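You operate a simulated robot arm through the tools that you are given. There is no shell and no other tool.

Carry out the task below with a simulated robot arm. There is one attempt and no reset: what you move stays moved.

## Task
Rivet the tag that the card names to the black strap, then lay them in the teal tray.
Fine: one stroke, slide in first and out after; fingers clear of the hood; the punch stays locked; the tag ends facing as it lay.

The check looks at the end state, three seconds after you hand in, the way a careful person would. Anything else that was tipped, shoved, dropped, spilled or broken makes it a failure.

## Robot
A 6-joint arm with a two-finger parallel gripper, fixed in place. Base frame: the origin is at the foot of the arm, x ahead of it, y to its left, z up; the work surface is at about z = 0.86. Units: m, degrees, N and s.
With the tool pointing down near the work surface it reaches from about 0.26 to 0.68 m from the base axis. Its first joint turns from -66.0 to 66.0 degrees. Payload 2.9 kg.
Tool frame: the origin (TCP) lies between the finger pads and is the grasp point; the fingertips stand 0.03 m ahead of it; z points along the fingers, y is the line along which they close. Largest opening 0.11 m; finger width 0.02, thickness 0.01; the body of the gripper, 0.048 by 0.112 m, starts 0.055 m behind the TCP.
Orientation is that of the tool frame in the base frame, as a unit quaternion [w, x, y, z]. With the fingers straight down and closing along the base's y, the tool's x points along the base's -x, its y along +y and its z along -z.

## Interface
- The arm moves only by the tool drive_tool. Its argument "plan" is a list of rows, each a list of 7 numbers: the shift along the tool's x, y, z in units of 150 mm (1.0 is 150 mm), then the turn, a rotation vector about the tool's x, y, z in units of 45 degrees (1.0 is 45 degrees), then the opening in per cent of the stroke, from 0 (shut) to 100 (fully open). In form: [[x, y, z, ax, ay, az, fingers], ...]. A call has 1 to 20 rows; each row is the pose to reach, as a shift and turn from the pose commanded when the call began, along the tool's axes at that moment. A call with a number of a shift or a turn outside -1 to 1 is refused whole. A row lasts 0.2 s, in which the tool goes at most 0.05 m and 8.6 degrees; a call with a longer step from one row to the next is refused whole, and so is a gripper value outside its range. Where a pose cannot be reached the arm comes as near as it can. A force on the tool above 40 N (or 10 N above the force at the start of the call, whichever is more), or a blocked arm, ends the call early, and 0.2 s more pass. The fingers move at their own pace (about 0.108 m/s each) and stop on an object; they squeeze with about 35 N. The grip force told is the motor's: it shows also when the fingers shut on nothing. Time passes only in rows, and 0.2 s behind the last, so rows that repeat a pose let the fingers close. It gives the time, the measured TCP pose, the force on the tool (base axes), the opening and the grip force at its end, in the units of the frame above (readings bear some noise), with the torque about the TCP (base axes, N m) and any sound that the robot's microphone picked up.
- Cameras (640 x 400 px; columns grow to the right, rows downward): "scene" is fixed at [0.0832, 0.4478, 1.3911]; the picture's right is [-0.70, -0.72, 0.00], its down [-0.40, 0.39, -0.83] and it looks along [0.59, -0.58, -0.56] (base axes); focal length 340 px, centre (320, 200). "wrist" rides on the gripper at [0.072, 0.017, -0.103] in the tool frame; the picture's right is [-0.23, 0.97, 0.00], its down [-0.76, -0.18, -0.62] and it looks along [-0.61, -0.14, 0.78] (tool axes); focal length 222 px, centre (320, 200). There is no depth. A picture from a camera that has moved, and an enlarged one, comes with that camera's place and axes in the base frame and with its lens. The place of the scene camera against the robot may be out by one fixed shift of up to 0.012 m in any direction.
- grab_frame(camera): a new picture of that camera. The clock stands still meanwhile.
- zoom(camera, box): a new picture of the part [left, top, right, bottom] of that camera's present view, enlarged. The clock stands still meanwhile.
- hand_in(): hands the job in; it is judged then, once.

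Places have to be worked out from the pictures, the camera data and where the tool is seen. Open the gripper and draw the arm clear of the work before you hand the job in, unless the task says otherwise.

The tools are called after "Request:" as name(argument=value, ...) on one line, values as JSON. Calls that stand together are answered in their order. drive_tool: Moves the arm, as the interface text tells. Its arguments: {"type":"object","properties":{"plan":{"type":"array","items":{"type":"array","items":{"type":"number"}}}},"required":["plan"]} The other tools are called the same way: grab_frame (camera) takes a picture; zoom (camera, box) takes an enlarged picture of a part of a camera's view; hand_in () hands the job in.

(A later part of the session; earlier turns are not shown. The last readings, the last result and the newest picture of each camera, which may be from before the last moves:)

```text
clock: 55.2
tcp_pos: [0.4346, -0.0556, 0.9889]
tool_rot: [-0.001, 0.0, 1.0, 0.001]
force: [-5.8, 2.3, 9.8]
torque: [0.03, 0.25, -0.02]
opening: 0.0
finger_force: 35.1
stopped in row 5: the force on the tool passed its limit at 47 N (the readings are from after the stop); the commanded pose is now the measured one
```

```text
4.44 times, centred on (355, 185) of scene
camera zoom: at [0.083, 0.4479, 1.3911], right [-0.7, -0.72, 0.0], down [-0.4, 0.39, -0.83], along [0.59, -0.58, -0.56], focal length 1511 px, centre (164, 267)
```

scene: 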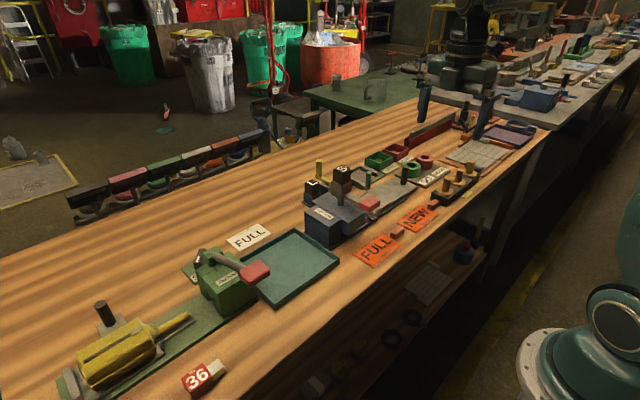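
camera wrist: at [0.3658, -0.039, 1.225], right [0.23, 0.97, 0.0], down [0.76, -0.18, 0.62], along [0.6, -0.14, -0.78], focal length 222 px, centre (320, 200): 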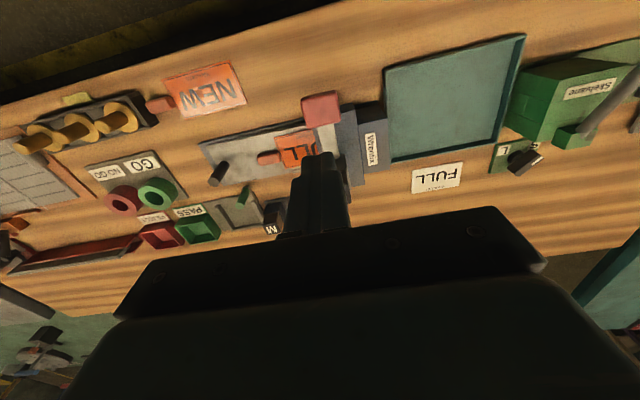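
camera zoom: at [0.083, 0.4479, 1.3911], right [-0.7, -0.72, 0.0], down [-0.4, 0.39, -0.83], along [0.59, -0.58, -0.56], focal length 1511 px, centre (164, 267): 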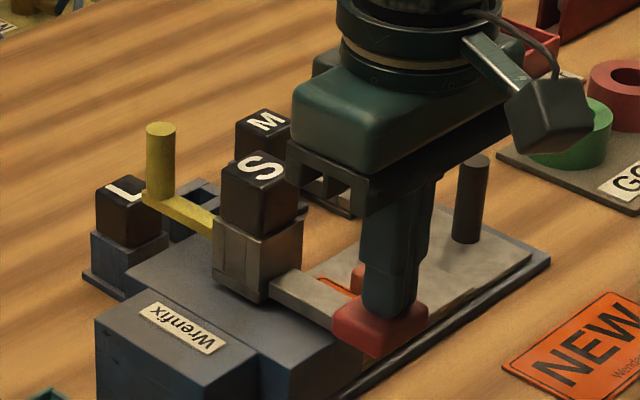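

The head reached the hood (travel ≈ 24 mm) and force peaked at 47 N. Without releasing, I press a further 1.5 mm briefly to make sure the stroke is complete.

Request:
drive_tool(plan=[[0, 0, 0.007, 0, 0, 0, 0], [0, 0, 0.014, 0, 0, 0, 0], [0, 0, 0.014, 0, 0, 0, 0]])

Request:
zoom(camera="scene", box=[325, 165, 385, 225])

```text
clock: 55.9
tcp_pos: [0.434, -0.0558, 0.9891]
tool_rot: [0.002, -0.001, 1.0, 0.0]
force: [-4.7, 0.7, 10.0]
torque: [0.05, 0.22, -0.05]
opening: 0.0
finger_force: 34.5
stopped in row 3: the force on the tool passed its limit at 41 N (the readings are from after the stop); the commanded pose is now the measured one
```

```text
6.67 times, centred on (355, 195) of scene
camera zoom: at [0.083, 0.4479, 1.3911], right [-0.7, -0.72, 0.0], down [-0.4, 0.39, -0.83], along [0.59, -0.58, -0.56], focal length 2266 px, centre (87, 233)
```

zoom: 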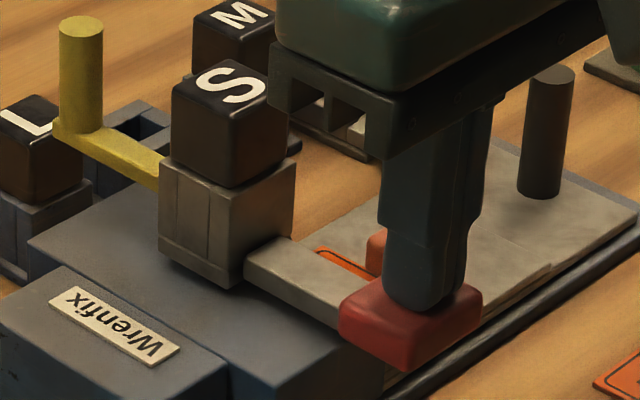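

Same height again: it's a hard bottom, so the stroke is complete. Now I rise slowly and let the head return.

Request:
drive_tool(plan=[[0, 0, -0.03, 0, 0, 0, 0], [0, 0, -0.06, 0, 0, 0, 0], [0, 0, -0.09, 0, 0, 0, 0], [0, 0, -0.12, 0, 0, 0, 0], [0, 0, -0.15, 0, 0, 0, 0], [0, 0, -0.18, 0, 0, 0, 0], [0, 0, -0.22, 0, 0, 0, 0], [0, 0, -0.3, 0, 0, 0, 0], [0, 0, -0.4, 0, 0, 0, 0], [0, 0, -0.4, 0, 0, 0, 0]])

Request:
zoom(camera="scene", box=[310, 140, 400, 230])

Request:
grab_frame(camera="wrist")

```text
clock: 58.1
tcp_pos: [0.4341, -0.0569, 1.0499]
tool_rot: [0.001, -0.002, 1.0, 0.0]
force: [-0.2, 0.0, -0.6]
torque: [0.01, -0.02, -0.02]
opening: 0.0
finger_force: 35.3
```

```text
4.44 times, centred on (355, 185) of scene
camera zoom: at [0.0832, 0.4478, 1.3911], right [-0.7, -0.72, 0.0], down [-0.4, 0.39, -0.83], along [0.59, -0.58, -0.56], focal length 1511 px, centre (164, 267)
```

zoom: 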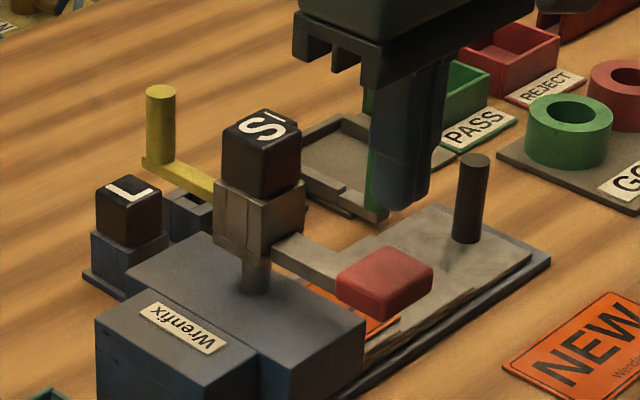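

```text
taken
camera wrist: at [0.3624, -0.0392, 1.1535], right [0.23, 0.97, 0.0], down [0.76, -0.18, 0.62], along [0.61, -0.14, -0.78], focal length 222 px, centre (320, 200)
```

wrist: 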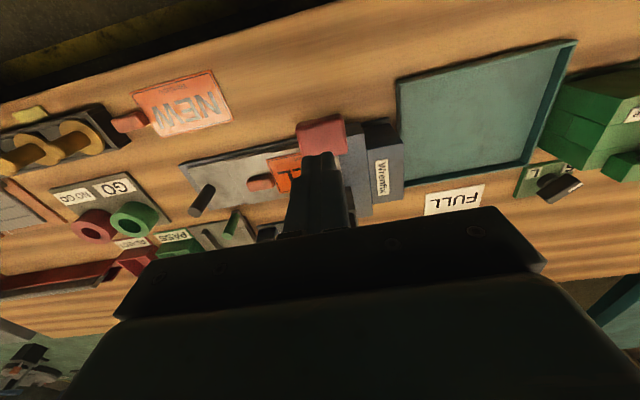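

The head came back up fully and the handle is at its start position. Now for the slide-out: I go over to the pin in the present orientation (fingers either side along y), keeping high on the way.

Request:
drive_tool(plan=[[0, 0, -0.2, 0, 0, 0, 0], [-0.1, -0.1, -0.333, 0, 0, 0, 30], [-0.25, -0.3, -0.333, 0, 0, 0, 40], [-0.4, -0.5, -0.333, 0, 0, 0, 40], [-0.5, -0.7, -0.333, 0, 0, 0, 40], [-0.57, -0.9, -0.333, 0, 0, 0, 40], [-0.57, -1.0, -0.333, 0, 0, 0, 40]])

Request:
drive_tool(plan=[[0, -0.15, 0.1, 0, 0, 0, 40], [0, -0.27, 0.3, 0, 0, 0, 40], [0, -0.275, 0.5, 0, 0, 0, 40], [0, -0.275, 0.7, 0, 0, 0, 40], [0, -0.275, 0.87, 0, 0, 0, 40], [0, -0.275, 0.87, 0, 0, 0, 40]])

Request:
zoom(camera="wrist", box=[220, 90, 420, 230])

Request:
zoom(camera="scene", box=[320, 120, 440, 230])

```text
clock: 59.7
tcp_pos: [0.5202, -0.2076, 1.0968]
tool_rot: [0.001, 0.0, 1.0, 0.001]
force: [-0.1, 0.2, -0.2]
torque: [0.01, 0.0, -0.02]
opening: 0.0438
finger_force: 0.0
```

```text
clock: 61.1
tcp_pos: [0.5216, -0.2469, 0.9639]
tool_rot: [0.001, -0.001, 1.0, 0.001]
force: [-0.6, -0.4, 0.6]
torque: [-0.01, -0.02, 0.02]
opening: 0.0439
finger_force: 0.1
```

```text
2.86 times, centred on (320, 160) of wrist
camera zoom: at [0.449, -0.2285, 1.0691], right [0.23, 0.97, 0.0], down [0.76, -0.18, 0.62], along [0.61, -0.14, -0.78], focal length 635 px, centre (320, 314)
```

zoom: 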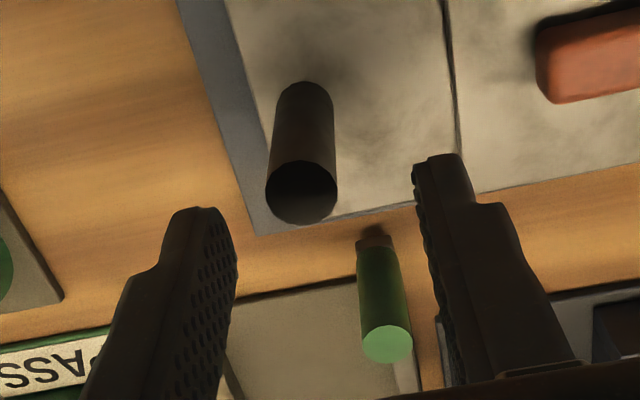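

```text
3.64 times, centred on (380, 175) of scene
camera zoom: at [0.0833, 0.4478, 1.3911], right [-0.7, -0.72, 0.0], down [-0.4, 0.39, -0.83], along [0.59, -0.58, -0.56], focal length 1236 px, centre (102, 291)
```

zoom: 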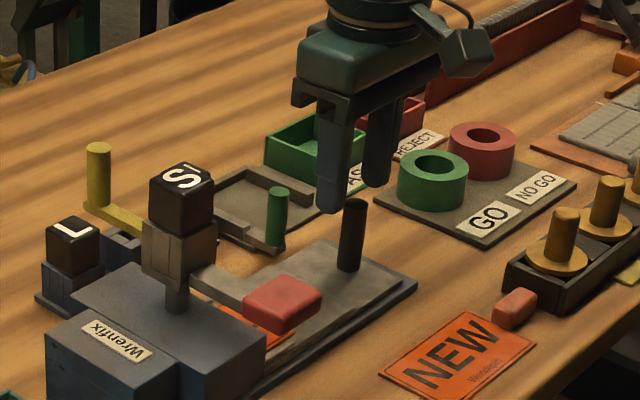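

The pin is ~4 mm to -y of the gripper axis, so I shift by that, descend 47 mm, and close on it.

Request:
drive_tool(plan=[[0, -0.029, 0.05, 0, 0, 0, 40], [0, -0.029, 0.17, 0, 0, 0, 40], [0, -0.029, 0.29, 0, 0, 0, 40], [0, -0.029, 0.305, 0, 0, 0, 25], [0, -0.029, 0.305, 0, 0, 0, 10], [0, -0.029, 0.305, 0, 0, 0, 0], [0, -0.029, 0.305, 0, 0, 0, 0]])

Request:
zoom(camera="wrist", box=[220, 90, 420, 230])

```text
clock: 62.7
tcp_pos: [0.5202, -0.2512, 0.9197]
tool_rot: [0.001, -0.001, 1.0, 0.0]
force: [0.6, 1.1, -3.3]
torque: [-0.1, -0.3, 0.02]
opening: 0.0175
finger_force: 45.6
```

```text
2.86 times, centred on (320, 160) of wrist
camera zoom: at [0.4479, -0.2334, 1.0246], right [0.23, 0.97, 0.0], down [0.76, -0.18, 0.62], along [0.61, -0.14, -0.78], focal length 635 px, centre (320, 314)
```

zoom: 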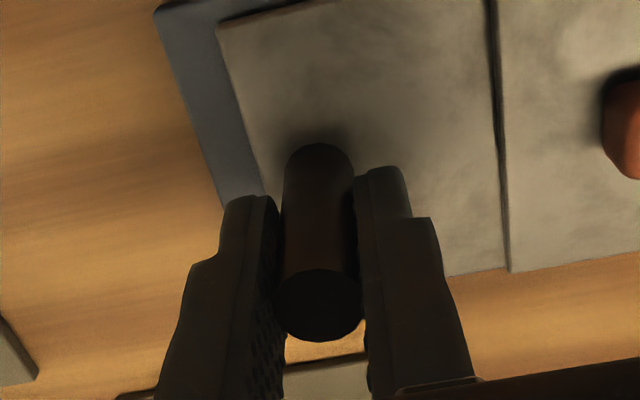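

Gripped with little strain. I loosen to a loose straddle (19%) so the +y finger just pushes the pin, and draw the slide out toward -y.

Request:
drive_tool(plan=[[0, 0, 0, 0, 0, 0, 19], [0, -0.03, 0, 0, 0, 0, 19], [0, -0.08, 0, 0, 0, 0, 19], [0, -0.14, 0, 0, 0, 0, 19], [0, -0.2, 0, 0, 0, 0, 19], [0, -0.26, 0, 0, 0, 0, 19], [0, -0.32, 0, 0, 0, 0, 19], [0, -0.38, 0, 0, 0, 0, 19], [0, -0.42, 0, 0, 0, 0, 19], [0, -0.42, 0, 0, 0, 0, 19]])

Request:
zoom(camera="scene", box=[320, 130, 440, 230])

Request:
zoom(camera="wrist", box=[220, 60, 480, 230])

```text
clock: 64.9
tcp_pos: [0.5208, -0.3154, 0.9213]
tool_rot: [0.0, -0.001, 1.0, 0.001]
force: [-0.1, 0.6, -0.6]
torque: [-0.02, 0.02, -0.02]
opening: 0.0215
finger_force: 0.4
```

```text
4.00 times, centred on (380, 180) of scene
camera zoom: at [0.0832, 0.4479, 1.391], right [-0.7, -0.72, 0.0], down [-0.4, 0.39, -0.83], along [0.59, -0.58, -0.56], focal length 1360 px, centre (80, 280)
```

zoom: 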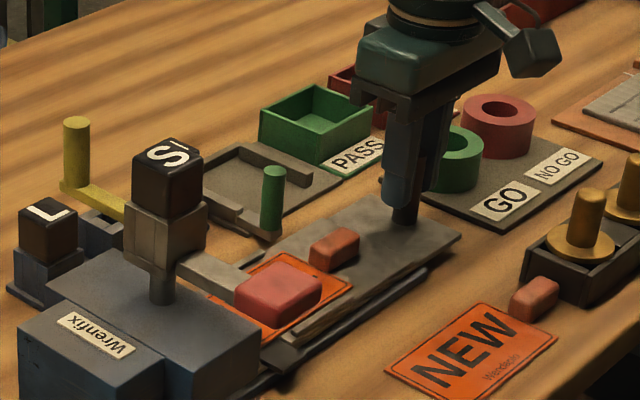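

```text
2.35 times, centred on (350, 145) of wrist
camera zoom: at [0.4479, -0.2979, 1.0261], right [0.23, 0.97, 0.0], down [0.76, -0.18, 0.62], along [0.61, -0.14, -0.78], focal length 523 px, centre (249, 329)
```

zoom: 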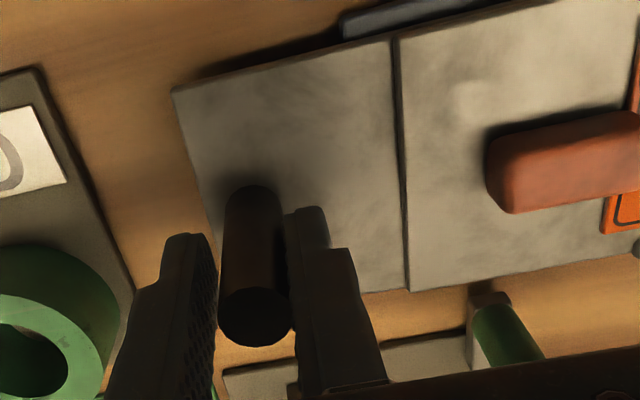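

The slide is coming out, 64 mm so far. The -y finger is near the green GO ring (about 2 cm gap), so I continue only ~9 mm more in small steps to reach the original out position.

Request:
drive_tool(plan=[[0, -0.02, 0, 0, 0, 0, 19], [0, -0.04, 0, 0, 0, 0, 19], [0, -0.06, 0, 0, 0, 0, 19], [0, -0.06, 0, 0, 0, 0, 19]])

Request:
zoom(camera="scene", box=[320, 130, 440, 230])

Request:
zoom(camera="wrist", box=[220, 60, 480, 230])

```text
clock: 65.9
tcp_pos: [0.5211, -0.3236, 0.9216]
tool_rot: [0.001, 0.0, 1.0, 0.0]
force: [0.3, 0.1, 1.5]
torque: [0.03, 0.01, 0.0]
opening: 0.021
finger_force: 0.1
```

```text
4.00 times, centred on (380, 180) of scene
camera zoom: at [0.0832, 0.4478, 1.3911], right [-0.7, -0.72, 0.0], down [-0.4, 0.39, -0.83], along [0.59, -0.58, -0.56], focal length 1360 px, centre (80, 280)
```

zoom: 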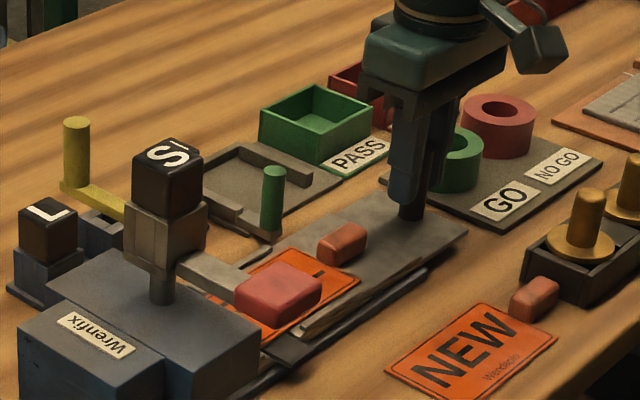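

```text
2.35 times, centred on (350, 145) of wrist
camera zoom: at [0.4482, -0.3063, 1.0258], right [0.23, 0.97, 0.0], down [0.76, -0.18, 0.62], along [0.61, -0.14, -0.78], focal length 523 px, centre (249, 329)
```

zoom: 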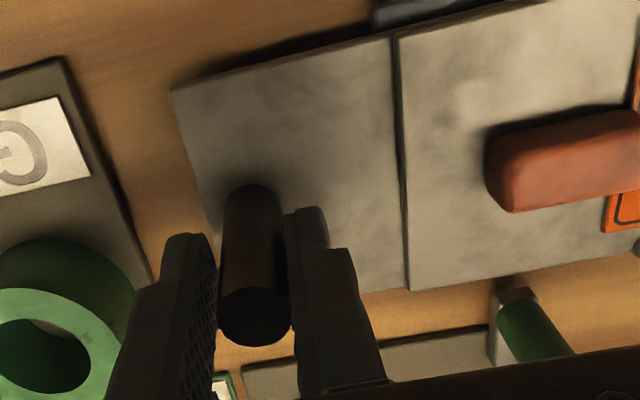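

Nearly at the original out position (pin ≈ -0.322). I nudge another 2 mm and then see if it resists.

Request:
drive_tool(plan=[[0, -0.01, 0, 0, 0, 0, 19], [0, -0.018, 0, 0, 0, 0, 19], [0, -0.018, 0, 0, 0, 0, 19]])

Request:
zoom(camera="wrist", box=[150, 100, 400, 260])

```text
clock: 66.7
tcp_pos: [0.5214, -0.3263, 0.9199]
tool_rot: [0.001, -0.001, 1.0, 0.0]
force: [0.0, 1.6, 0.5]
torque: [0.03, 0.01, 0.01]
opening: 0.0215
finger_force: 1.0
```

```text
2.50 times, centred on (275, 180) of wrist
camera zoom: at [0.4486, -0.3095, 1.0254], right [0.23, 0.97, 0.0], down [0.76, -0.18, 0.62], along [0.61, -0.14, -0.78], focal length 555 px, centre (432, 250)
```

zoom: 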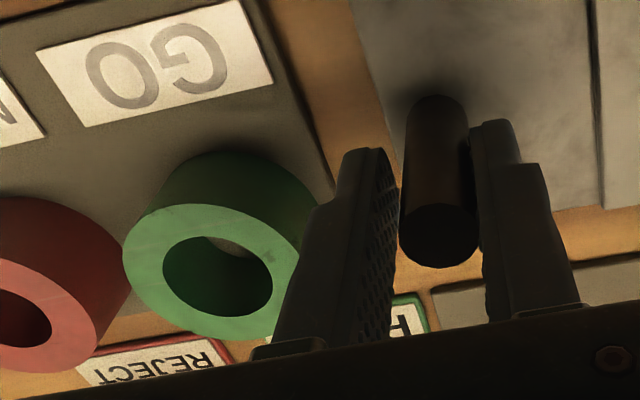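

A slight resistance appears. One last 1.5 mm nudge to confirm the out stop, then I raise straight up.

Request:
drive_tool(plan=[[0, -0.01, 0, 0, 0, 0, 19], [0, -0.01, 0, 0, 0, 0, 19]])

Request:
drive_tool(plan=[[0, 0.015, 0, 0, 0, 0, 22], [0, 0.015, -0.05, 0, 0, 0, 25], [0, 0.015, -0.25, 0, 0, 0, 25], [0, 0.015, -0.5, 0, 0, 0, 25], [0, 0.015, -0.75, 0, 0, 0, 25], [0, 0.015, -1.0, 0, 0, 0, 25], [0, 0.015, -1.0, 0, 0, 0, 25]])

Request:
grab_frame(camera="wrist")

Request:
zoom(camera="scene", box=[320, 150, 420, 230])

```text
clock: 67.3
tcp_pos: [0.5215, -0.3285, 0.9217]
tool_rot: [0.002, -0.001, 1.0, 0.001]
force: [0.8, 5.2, 1.0]
torque: [0.02, 0.1, 0.01]
opening: 0.0235
finger_force: 3.4
```

```text
clock: 68.9
tcp_pos: [0.52, -0.3272, 1.0721]
tool_rot: [0.0, 0.0, 1.0, 0.001]
force: [-1.0, 0.4, 0.0]
torque: [0.01, -0.02, 0.01]
opening: 0.0274
finger_force: 0.0
```

```text
taken
camera wrist: at [0.448, -0.3087, 1.1765], right [0.23, 0.97, 0.0], down [0.76, -0.18, 0.62], along [0.61, -0.14, -0.78], focal length 222 px, centre (320, 200)
```

wrist: 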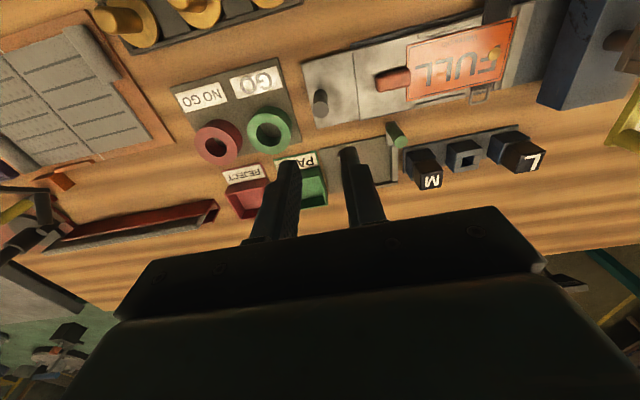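

```text
5.00 times, centred on (370, 190) of scene
camera zoom: at [0.0832, 0.4478, 1.3911], right [-0.7, -0.72, 0.0], down [-0.4, 0.39, -0.83], along [0.59, -0.58, -0.56], focal length 1700 px, centre (70, 250)
```

zoom: 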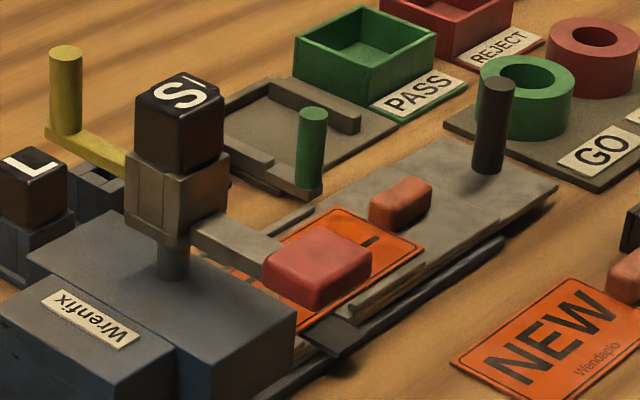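

The out stop is confirmed (5 N). There appears to be a golden spot (a rivet) near the tag's +y end; I zoom in to check.

Request:
zoom(camera="wrist", box=[370, 10, 550, 120])

Request:
zoom(camera="wrist", box=[450, 20, 530, 110])

```text
3.56 times, centred on (460, 65) of wrist
camera zoom: at [0.448, -0.3087, 1.1765], right [0.23, 0.97, 0.0], down [0.76, -0.18, 0.62], along [0.61, -0.14, -0.78], focal length 790 px, centre (-178, 680)
```

zoom: 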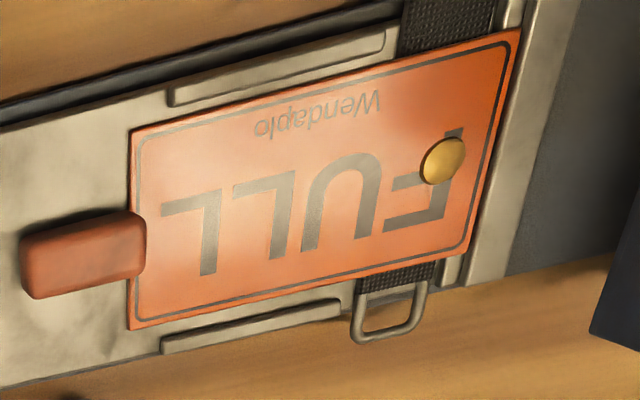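

```text
4.44 times, centred on (490, 65) of wrist
camera zoom: at [0.448, -0.3087, 1.1765], right [0.23, 0.97, 0.0], down [0.76, -0.18, 0.62], along [0.61, -0.14, -0.78], focal length 987 px, centre (-436, 800)
```

zoom: 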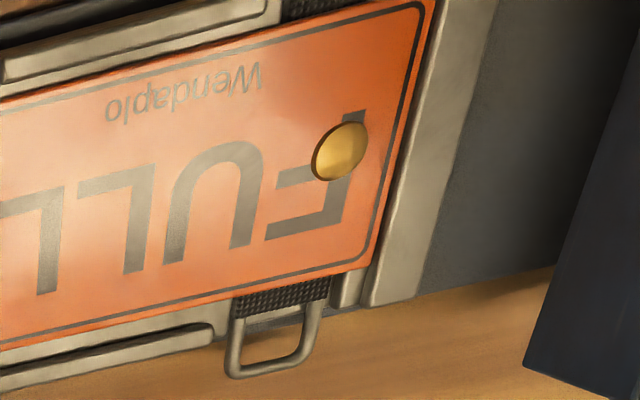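

The rivet is set through tag and strap: stroke succeeded. Next I pick the assembly up by the tab (≈ (0.518, -0.239)). This time I turn the tool +90° so that the camera sits on the +y side, away from the Wrenfix head when I later lower into the tray.

Request:
drive_tool(plan=[[0, 0.1, -0.05, 0, 0, 0.16, 30], [0, 0.2, -0.1, 0, 0, 0.32, 35], [0, 0.3, -0.1, 0, 0, 0.48, 35], [0, 0.4, -0.1, 0, 0, 0.64, 35], [0, 0.5, -0.1, 0, 0, 0.8, 35], [0, 0.587, -0.1, 0, 0, 0.96, 35], [0, 0.587, -0.1, 0, 0, 1.0, 35]])

Request:
drive_tool(plan=[[0, 0, 0, 0, 0, 0.16, 35], [0, 0, 0, 0, 0, 0.32, 35], [0, 0, 0, 0, 0, 0.48, 35], [0, 0, 0, 0, 0, 0.64, 35], [0, 0, 0, 0, 0, 0.8, 35], [0, 0, 0, 0, 0, 0.96, 35], [0, 0, 0, 0, 0, 1.0, 35], [0, 0, 0, 0, 0, 1.0, 35]])

Request:
grab_frame(camera="wrist")

Request:
grab_frame(camera="scene")

```text
clock: 70.5
tcp_pos: [0.5216, -0.2365, 1.087]
tool_rot: [0.001, 0.383, 0.924, 0.0]
force: [-0.6, 0.0, 0.5]
torque: [-0.01, 0.0, -0.01]
opening: 0.0385
finger_force: 0.0
```

```text
clock: 72.3
tcp_pos: [0.5213, -0.2379, 1.0887]
tool_rot: [0.001, 0.708, 0.707, 0.001]
force: [0.1, 0.7, 0.1]
torque: [0.03, 0.0, -0.01]
opening: 0.0383
finger_force: 0.1
```

```text
taken
camera wrist: at [0.5379, -0.1645, 1.1923], right [0.97, -0.23, 0.0], down [-0.18, -0.76, 0.62], along [-0.14, -0.61, -0.78], focal length 222 px, centre (320, 200)
```

wrist: 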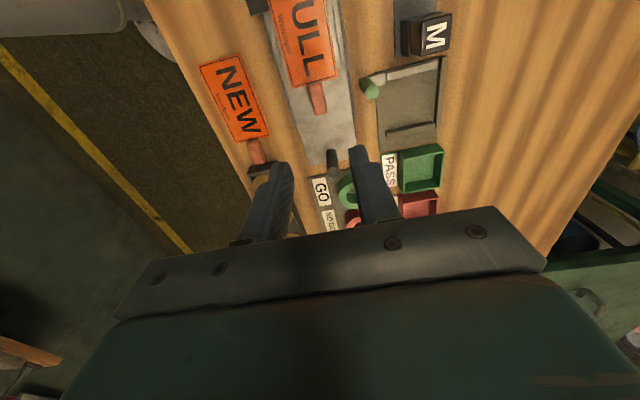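

```text
taken
```

scene: 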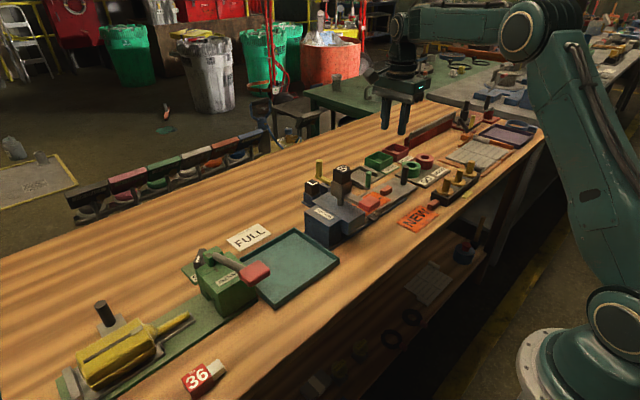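

The rotation worked. I zoom in on the tab to align precisely before descending.

Request:
zoom(camera="wrist", box=[270, 60, 370, 140])

```text
5.00 times, centred on (320, 100) of wrist
camera zoom: at [0.5379, -0.1645, 1.1923], right [0.97, -0.23, 0.0], down [-0.18, -0.76, 0.62], along [-0.14, -0.61, -0.78], focal length 1111 px, centre (320, 700)
```

zoom: 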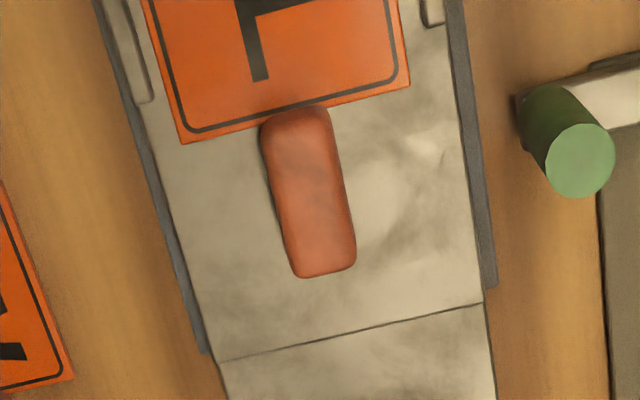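

The tab centre is ~3 mm to -x of my axis; I correct and descend most of the way.

Request:
drive_tool(plan=[[0.01, -0.02, 0.2, 0, 0, 0, 35], [0.01, -0.02, 0.4, 0, 0, 0, 35], [0.01, -0.02, 0.6, 0, 0, 0, 35], [0.01, -0.02, 0.8, 0, 0, 0, 35], [0.01, -0.02, 0.92, 0, 0, 0, 35], [0.01, -0.02, 0.92, 0, 0, 0, 35]])

Request:
zoom(camera="wrist", box=[240, 90, 400, 230])

Request:
zoom(camera="scene", box=[330, 140, 430, 230])

```text
clock: 73.7
tcp_pos: [0.5184, -0.2369, 0.9476]
tool_rot: [-0.001, 0.707, 0.708, 0.001]
force: [0.0, 0.2, 0.4]
torque: [0.01, -0.01, -0.01]
opening: 0.0387
finger_force: 0.1
```

```text
2.86 times, centred on (320, 160) of wrist
camera zoom: at [0.5356, -0.1634, 1.052], right [0.97, -0.23, 0.0], down [-0.18, -0.76, 0.62], along [-0.14, -0.61, -0.78], focal length 635 px, centre (320, 314)
```

zoom: 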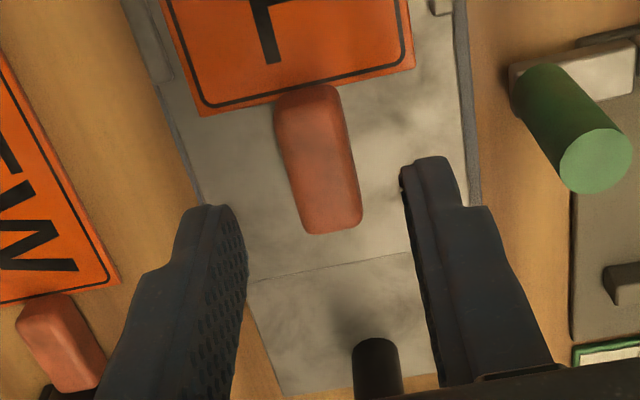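

```text
4.44 times, centred on (380, 185) of scene
camera zoom: at [0.0833, 0.4478, 1.3911], right [-0.7, -0.72, 0.0], down [-0.4, 0.39, -0.83], along [0.59, -0.58, -0.56], focal length 1511 px, centre (53, 267)
```

zoom: 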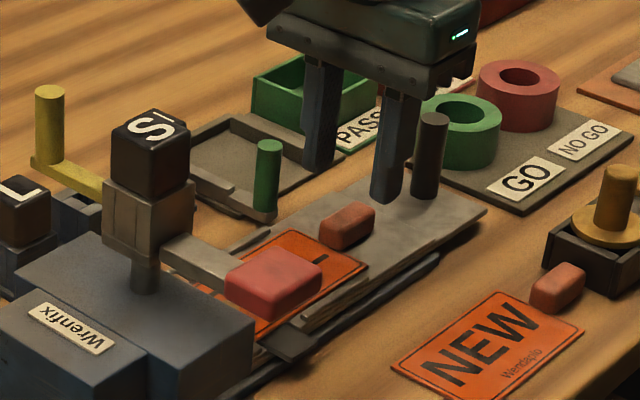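

Centred on the tab. I descend 32 mm and close.

Request:
drive_tool(plan=[[0, 0, 0.1, 0, 0, 0, 35], [0, 0, 0.18, 0, 0, 0, 35], [0, 0, 0.213, 0, 0, 0, 35], [0, 0, 0.213, 0, 0, 0, 20], [0, 0, 0.213, 0, 0, 0, 0], [0, 0, 0.213, 0, 0, 0, 0], [0, 0, 0.213, 0, 0, 0, 0]])

Request:
zoom(camera="wrist", box=[240, 90, 400, 230])

```text
clock: 75.3
tcp_pos: [0.5169, -0.2344, 0.9182]
tool_rot: [0.0, 0.706, 0.708, 0.001]
force: [-0.5, -0.7, 0.6]
torque: [-0.01, -0.01, 0.0]
opening: 0.0164
finger_force: 35.1
```

```text
2.86 times, centred on (320, 160) of wrist
camera zoom: at [0.5353, -0.1627, 1.0221], right [0.97, -0.23, 0.0], down [-0.18, -0.76, 0.62], along [-0.14, -0.61, -0.78], focal length 635 px, centre (320, 314)
```

zoom: 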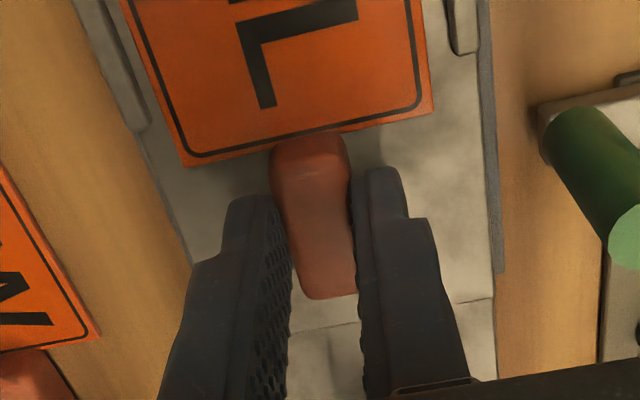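

Gripped (16.4 mm, 35 N). I lift 2 cm slowly and check that tag and strap come up together, freely.

Request:
drive_tool(plan=[[0, 0, -0.03, 0, 0, 0, 0], [0, 0, -0.07, 0, 0, 0, 0], [0, 0, -0.12, 0, 0, 0, 0], [0, 0, -0.17, 0, 0, 0, 0], [0, 0, -0.17, 0, 0, 0, 0]])

Request:
zoom(camera="scene", box=[330, 140, 430, 230])

Request:
zoom(camera="wrist", box=[200, 0, 440, 230])

```text
clock: 76.5
tcp_pos: [0.5177, -0.2369, 0.9422]
tool_rot: [0.0, 0.706, 0.708, 0.0]
force: [-1.4, -0.6, -0.4]
torque: [-0.04, 0.01, -0.01]
opening: 0.0169
finger_force: 34.9
```

```text
4.44 times, centred on (380, 185) of scene
camera zoom: at [0.0833, 0.4478, 1.3911], right [-0.7, -0.72, 0.0], down [-0.4, 0.39, -0.83], along [0.59, -0.58, -0.56], focal length 1511 px, centre (53, 267)
```

zoom: 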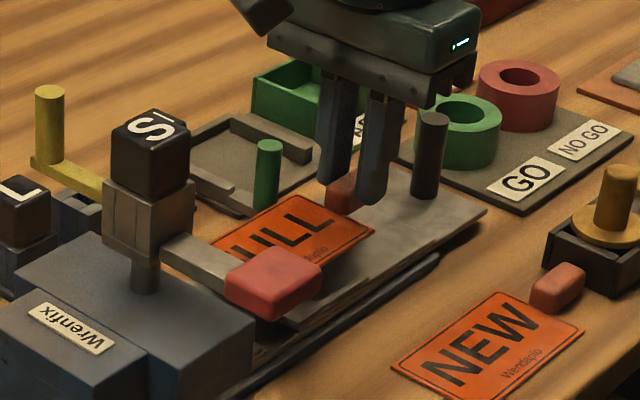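

```text
1.74 times, centred on (320, 115) of wrist
camera zoom: at [0.5343, -0.163, 1.0473], right [0.97, -0.23, 0.0], down [-0.18, -0.76, 0.62], along [-0.14, -0.61, -0.78], focal length 386 px, centre (320, 348)
```

zoom: 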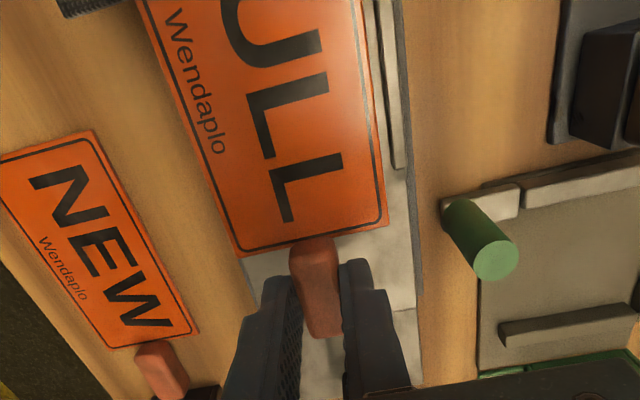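

Tag and strap came up together. I lift on to z ≈ 1.09.

Request:
drive_tool(plan=[[0, 0, -0.15, 0, 0, 0, 0], [0, 0, -0.35, 0, 0, 0, 0], [0, 0, -0.55, 0, 0, 0, 0], [0, 0, -0.75, 0, 0, 0, 0], [0, 0, -0.92, 0, 0, 0, 0], [0, 0, -1.0, 0, 0, 0, 0], [0, 0, -1.0, 0, 0, 0, 0]])

Request:
grab_frame(camera="scene")

Request:
zoom(camera="scene", box=[310, 80, 450, 220])

```text
clock: 78.1
tcp_pos: [0.5194, -0.2354, 1.0933]
tool_rot: [0.0, 0.706, 0.708, 0.001]
force: [-0.2, 1.0, 0.1]
torque: [-0.06, 0.02, 0.0]
opening: 0.0166
finger_force: 35.2
```

```text
taken
```

scene: 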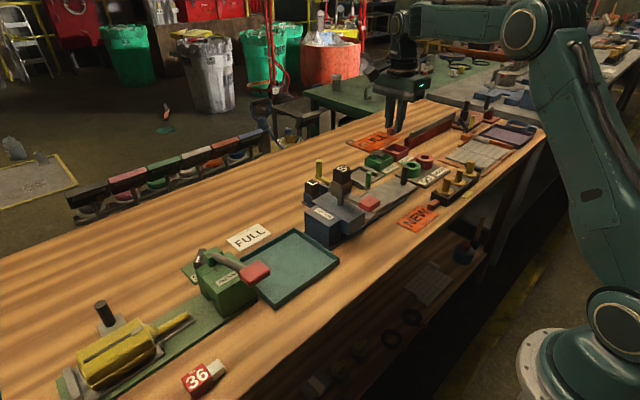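

```text
2.86 times, centred on (380, 150) of scene
camera zoom: at [0.0833, 0.4478, 1.3911], right [-0.7, -0.72, 0.0], down [-0.4, 0.39, -0.83], along [0.59, -0.58, -0.56], focal length 971 px, centre (149, 343)
```

zoom: 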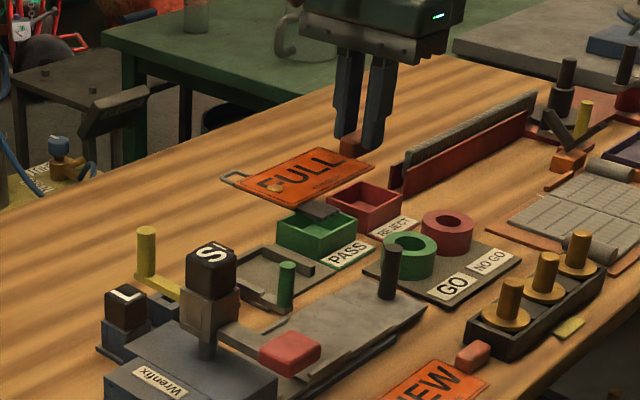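

The assembly hangs level and the slide stayed put. I carry it at this height around the robot side of the Wrenfix head, toward the teal tray (centre ≈ (0.510, 0.125)).

Request:
drive_tool(plan=[[0.12, -0.17, 0, 0, 0, 0, 0], [0.27, -0.35, 0, 0, 0, 0, 0], [0.45, -0.5, 0, 0, 0, 0, 0], [0.65, -0.58, 0, 0, 0, 0, 0], [0.85, -0.6, 0, 0, 0, 0, 0], [1.0, -0.6, 0, 0, 0, 0, 0]])

Request:
drive_tool(plan=[[0.2, 0, 0, 0, 0, 0, 0], [0.4, 0, 0, 0, 0, 0, 0], [0.6, 0.05, 0, 0, 0, 0, 0], [0.8, 0.2, 0, 0, 0, 0, 0], [0.95, 0.4, 0, 0, 0, 0, 0], [1.0, 0.55, 0, 0, 0, 0, 0], [1.0, 0.55, 0, 0, 0, 0, 0]])

Request:
grab_frame(camera="scene")

Request:
grab_frame(camera="wrist")

```text
clock: 79.5
tcp_pos: [0.4276, -0.0872, 1.0932]
tool_rot: [0.001, 0.707, 0.707, 0.001]
force: [-0.5, 0.0, -1.2]
torque: [-0.02, 0.01, 0.0]
opening: 0.0164
finger_force: 35.6
```

```text
clock: 81.1
tcp_pos: [0.5124, 0.063, 1.0906]
tool_rot: [0.001, 0.707, 0.707, 0.001]
force: [-0.7, -0.3, 0.3]
torque: [-0.03, 0.01, -0.03]
opening: 0.0166
finger_force: 35.3
```

```text
taken
```

scene: 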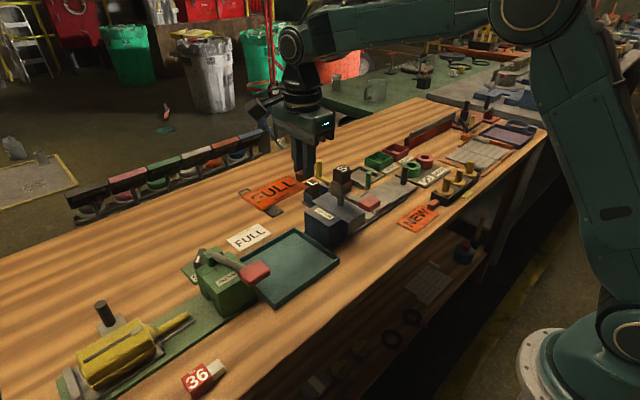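

```text
taken
camera wrist: at [0.5278, 0.1368, 1.1952], right [0.97, -0.23, 0.0], down [-0.18, -0.76, 0.62], along [-0.14, -0.61, -0.78], focal length 222 px, centre (320, 200)
```

wrist: 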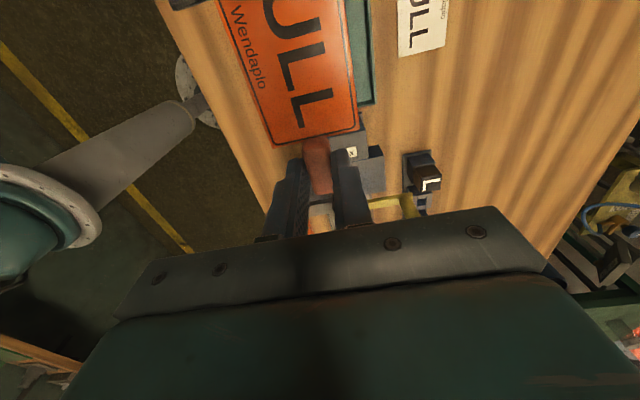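

I'm above the tray (its -y rim at y ≈ 0.037). I shift 8 mm +y so the assembly is centred and lower to about 4 cm above the floor, then check.

Request:
drive_tool(plan=[[0.03, 0, 0.1, 0, 0, 0, 0], [0.053, 0, 0.28, 0, 0, 0, 0], [0.053, 0, 0.46, 0, 0, 0, 0], [0.053, 0, 0.64, 0, 0, 0, 0], [0.053, 0, 0.8, 0, 0, 0, 0], [0.053, 0, 0.9, 0, 0, 0, 0], [0.053, 0, 0.9, 0, 0, 0, 0]])

Request:
zoom(camera="scene", box=[220, 150, 370, 310])

Request:
grab_frame(camera="wrist")

```text
clock: 82.7
tcp_pos: [0.5102, 0.0744, 0.957]
tool_rot: [0.0, 0.707, 0.707, 0.001]
force: [-0.5, 0.4, 0.2]
torque: [-0.03, 0.02, 0.0]
opening: 0.0167
finger_force: 34.8
```

```text
2.50 times, centred on (295, 230) of scene
camera zoom: at [0.0833, 0.4478, 1.3911], right [-0.7, -0.72, 0.0], down [-0.4, 0.39, -0.83], along [0.59, -0.58, -0.56], focal length 850 px, centre (382, 125)
```

zoom: 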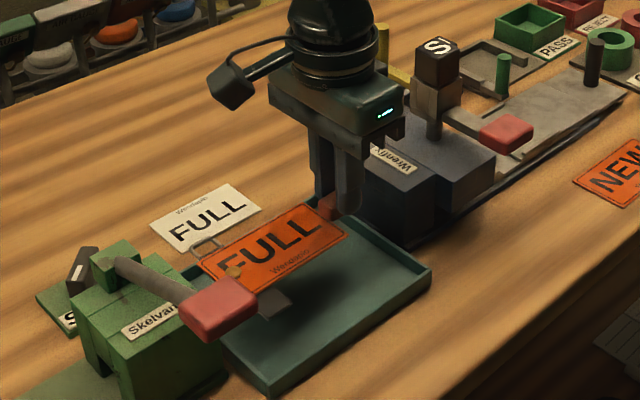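

```text
taken
camera wrist: at [0.5269, 0.1473, 1.0623], right [0.97, -0.23, 0.0], down [-0.18, -0.76, 0.62], along [-0.14, -0.61, -0.78], focal length 222 px, centre (320, 200)
```

wrist: 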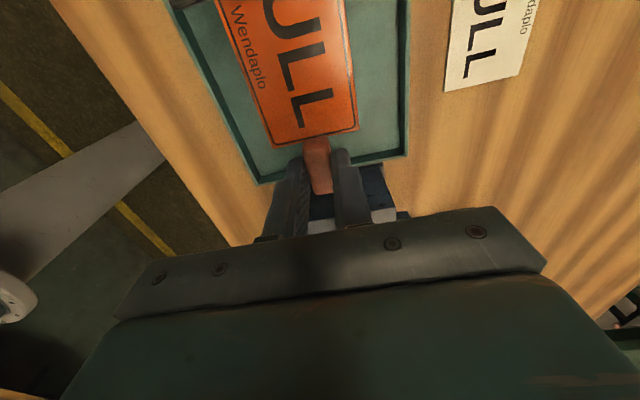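

The assembly is above the tray, well inside the rims (x 0.439–0.583, y 0.037–0.213). I shift 3 mm -y and lower further in smaller steps.

Request:
drive_tool(plan=[[-0.02, 0.003, 0.1, 0, 0, 0, 0], [-0.02, 0.003, 0.2, 0, 0, 0, 0], [-0.02, 0.003, 0.27, 0, 0, 0, 0], [-0.02, 0.003, 0.27, 0, 0, 0, 0]])

Request:
drive_tool(plan=[[0, 0, 0.02, 0, 0, 0, 0], [0, 0, 0.04, 0, 0, 0, 0], [0, 0, 0.04, 0, 0, 0, 0]])

Request:
zoom(camera="scene", box=[220, 190, 350, 310])

Request:
zoom(camera="wrist", box=[200, 0, 440, 230])

```text
clock: 83.7
tcp_pos: [0.5119, 0.0686, 0.9164]
tool_rot: [0.0, 0.707, 0.707, 0.001]
force: [-0.6, -0.1, -0.2]
torque: [-0.03, 0.0, 0.0]
opening: 0.0166
finger_force: 34.9
```

```text
clock: 84.5
tcp_pos: [0.5123, 0.0699, 0.912]
tool_rot: [0.001, 0.707, 0.707, 0.0]
force: [0.1, -0.3, -0.1]
torque: [-0.02, -0.01, 0.03]
opening: 0.0165
finger_force: 34.9
```

```text
3.33 times, centred on (285, 250) of scene
camera zoom: at [0.0833, 0.4478, 1.3911], right [-0.7, -0.72, 0.0], down [-0.4, 0.39, -0.83], along [0.59, -0.58, -0.56], focal length 1133 px, centre (437, 33)
```

zoom: 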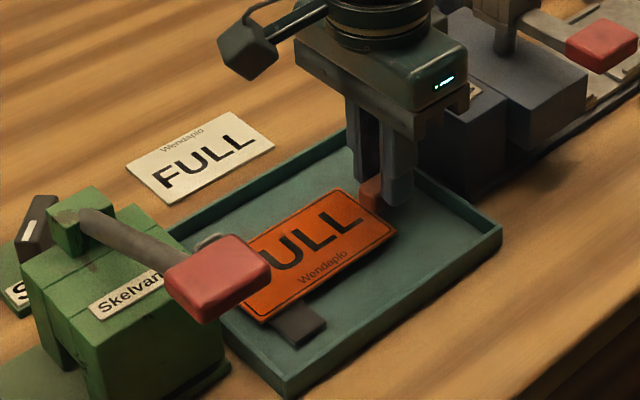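

```text
1.74 times, centred on (320, 115) of wrist
camera zoom: at [0.5279, 0.143, 1.0155], right [0.97, -0.23, 0.0], down [-0.18, -0.76, 0.62], along [-0.14, -0.61, -0.78], focal length 386 px, centre (320, 348)
```

zoom: 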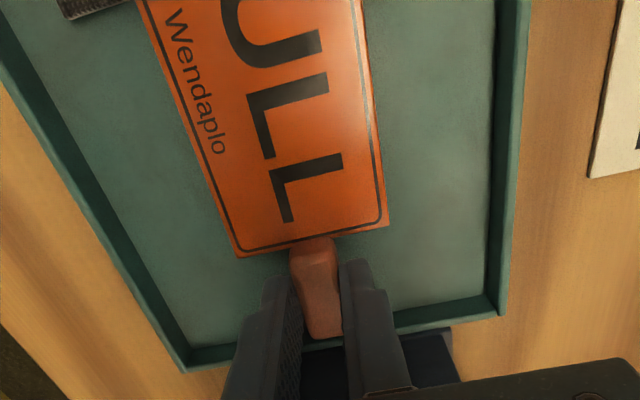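

Nicely inside the tray walls. I go on down a few millimetres at a time until contact.

Request:
drive_tool(plan=[[0, 0, 0.015, 0, 0, 0, 0], [0, 0, 0.03, 0, 0, 0, 0], [0, 0, 0.03, 0, 0, 0, 0]])

Request:
drive_tool(plan=[[0, 0, 0.01, 0, 0, 0, 0], [0, 0, 0.02, 0, 0, 0, 0], [0, 0, 0.02, 0, 0, 0, 0]])

```text
clock: 85.3
tcp_pos: [0.5127, 0.0696, 0.907]
tool_rot: [0.0, 0.707, 0.707, 0.001]
force: [0.5, 0.9, 1.4]
torque: [0.17, -0.01, -0.05]
opening: 0.0163
finger_force: 35.0
```

```text
clock: 86.1
tcp_pos: [0.5118, 0.0687, 0.906]
tool_rot: [0.001, 0.708, 0.707, 0.002]
force: [1.2, -1.8, 11.3]
torque: [0.97, -0.04, -0.08]
opening: 0.0167
finger_force: 35.2
```

The strap end touches the tray floor first (11 N, torque shows contact ~9 cm ahead). I ease up 1.5 mm and release with a modest opening, then rise.

Request:
drive_tool(plan=[[0, 0, -0.01, 0, 0, 0, 0], [0, 0, -0.01, 0, 0, 0, 8], [0, 0, -0.01, 0, 0, 0, 18], [0, 0, -0.01, 0, 0, 0, 30], [0, 0, -0.01, 0, 0, 0, 35], [0, 0, -0.01, 0, 0, 0, 35]])

Request:
zoom(camera="scene", box=[220, 190, 350, 310])

Request:
zoom(camera="wrist", box=[200, 0, 440, 230])

```text
clock: 87.5
tcp_pos: [0.5112, 0.0694, 0.9054]
tool_rot: [0.0, 0.706, 0.708, 0.001]
force: [-0.2, 0.6, -0.5]
torque: [0.0, 0.01, 0.0]
opening: 0.0386
finger_force: 0.1
```

```text
3.33 times, centred on (285, 250) of scene
camera zoom: at [0.0832, 0.4478, 1.3911], right [-0.7, -0.72, 0.0], down [-0.4, 0.39, -0.83], along [0.59, -0.58, -0.56], focal length 1133 px, centre (437, 33)
```

zoom: 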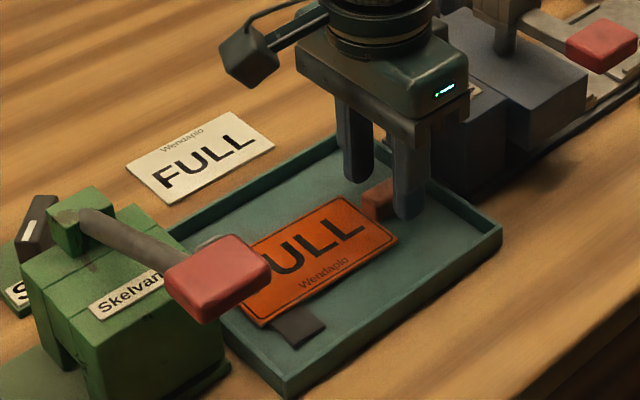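

```text
1.74 times, centred on (320, 115) of wrist
camera zoom: at [0.5274, 0.143, 1.0103], right [0.97, -0.23, 0.0], down [-0.18, -0.76, 0.62], along [-0.14, -0.61, -0.78], focal length 386 px, centre (320, 348)
```

zoom: 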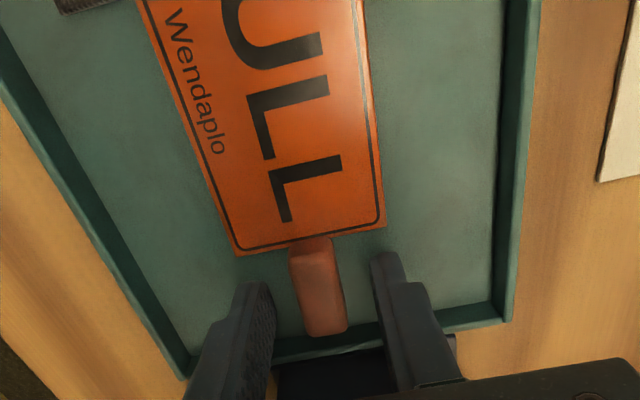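

Released; tag and strap lie flat in the tray, face up. I raise straight up, then withdraw toward the robot.

Request:
drive_tool(plan=[[0, 0, -0.1, 0, 0, 0, 35], [0, 0, -0.3, 0, 0, 0, 35], [0, 0, -0.5, 0, 0, 0, 35], [0, 0, -0.7, 0, 0, 0, 35], [0, 0, -0.9, 0, 0, 0, 35], [0, 0, -1.0, 0, 0, 0, 35]])

Request:
drive_tool(plan=[[0, -0.15, -0.2, 0, 0, 0, 35], [0, -0.35, -0.4, 0, 0, 0, 40], [0, -0.6, -0.5, 0, 0, 0, 60], [0, -0.85, -0.5, 0, 0, 0, 80], [0, -1.0, -0.5, 0, 0, 0, 100], [0, -1.0, -0.5, 0, 0, 0, 100]])

Request:
grab_frame(camera="scene")

Request:
zoom(camera="scene", box=[220, 190, 350, 310])

Request:
zoom(camera="scene", box=[290, 130, 470, 260])

Request:
grab_frame(camera="wrist")

```text
clock: 88.9
tcp_pos: [0.5132, 0.0683, 1.0555]
tool_rot: [0.0, 0.706, 0.708, 0.002]
force: [0.0, -0.2, -0.6]
torque: [0.02, 0.01, 0.02]
opening: 0.0383
finger_force: 0.1
```

```text
clock: 90.3
tcp_pos: [0.3632, 0.0666, 1.1313]
tool_rot: [0.001, 0.707, 0.708, 0.001]
force: [-0.4, 0.2, 0.7]
torque: [-0.01, -0.02, 0.01]
opening: 0.11
finger_force: 0.1
```

```text
taken
```

scene: 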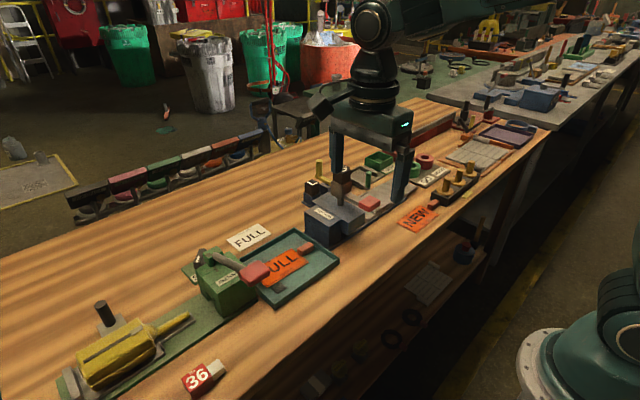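

```text
3.33 times, centred on (285, 250) of scene
camera zoom: at [0.0832, 0.4478, 1.3911], right [-0.7, -0.72, 0.0], down [-0.4, 0.39, -0.83], along [0.59, -0.58, -0.56], focal length 1133 px, centre (437, 33)
```

zoom: 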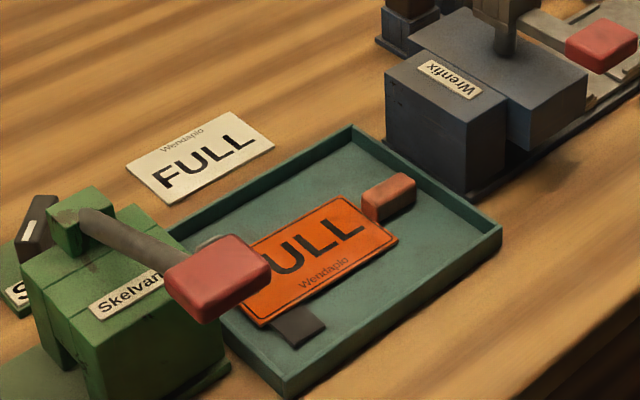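

```text
3.08 times, centred on (380, 195) of scene
camera zoom: at [0.0832, 0.4478, 1.3911], right [-0.7, -0.72, 0.0], down [-0.4, 0.39, -0.83], along [0.59, -0.58, -0.56], focal length 1046 px, centre (135, 215)
```

zoom: 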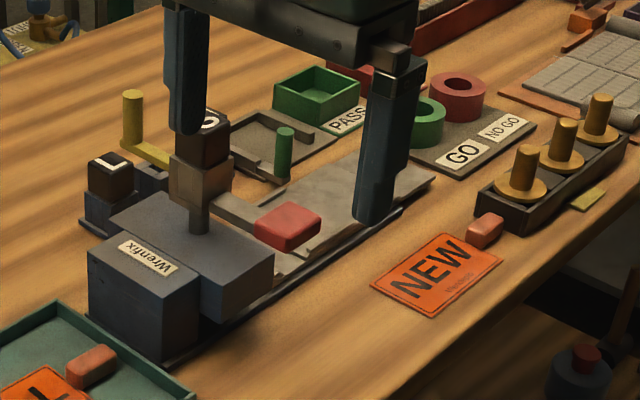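

```text
taken
camera wrist: at [0.3797, 0.1398, 1.2365], right [0.97, -0.23, 0.0], down [-0.18, -0.76, 0.62], along [-0.14, -0.61, -0.78], focal length 222 px, centre (320, 200)
```

wrist: 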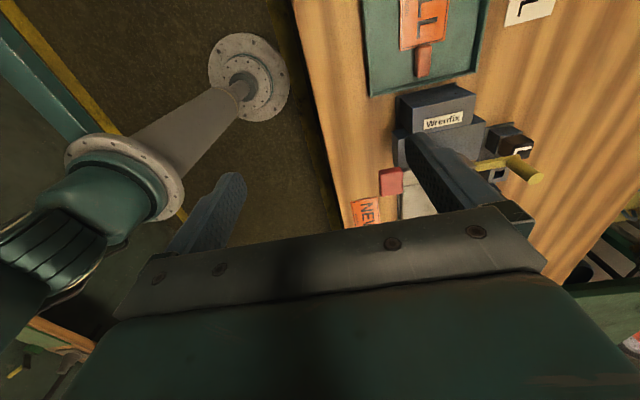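

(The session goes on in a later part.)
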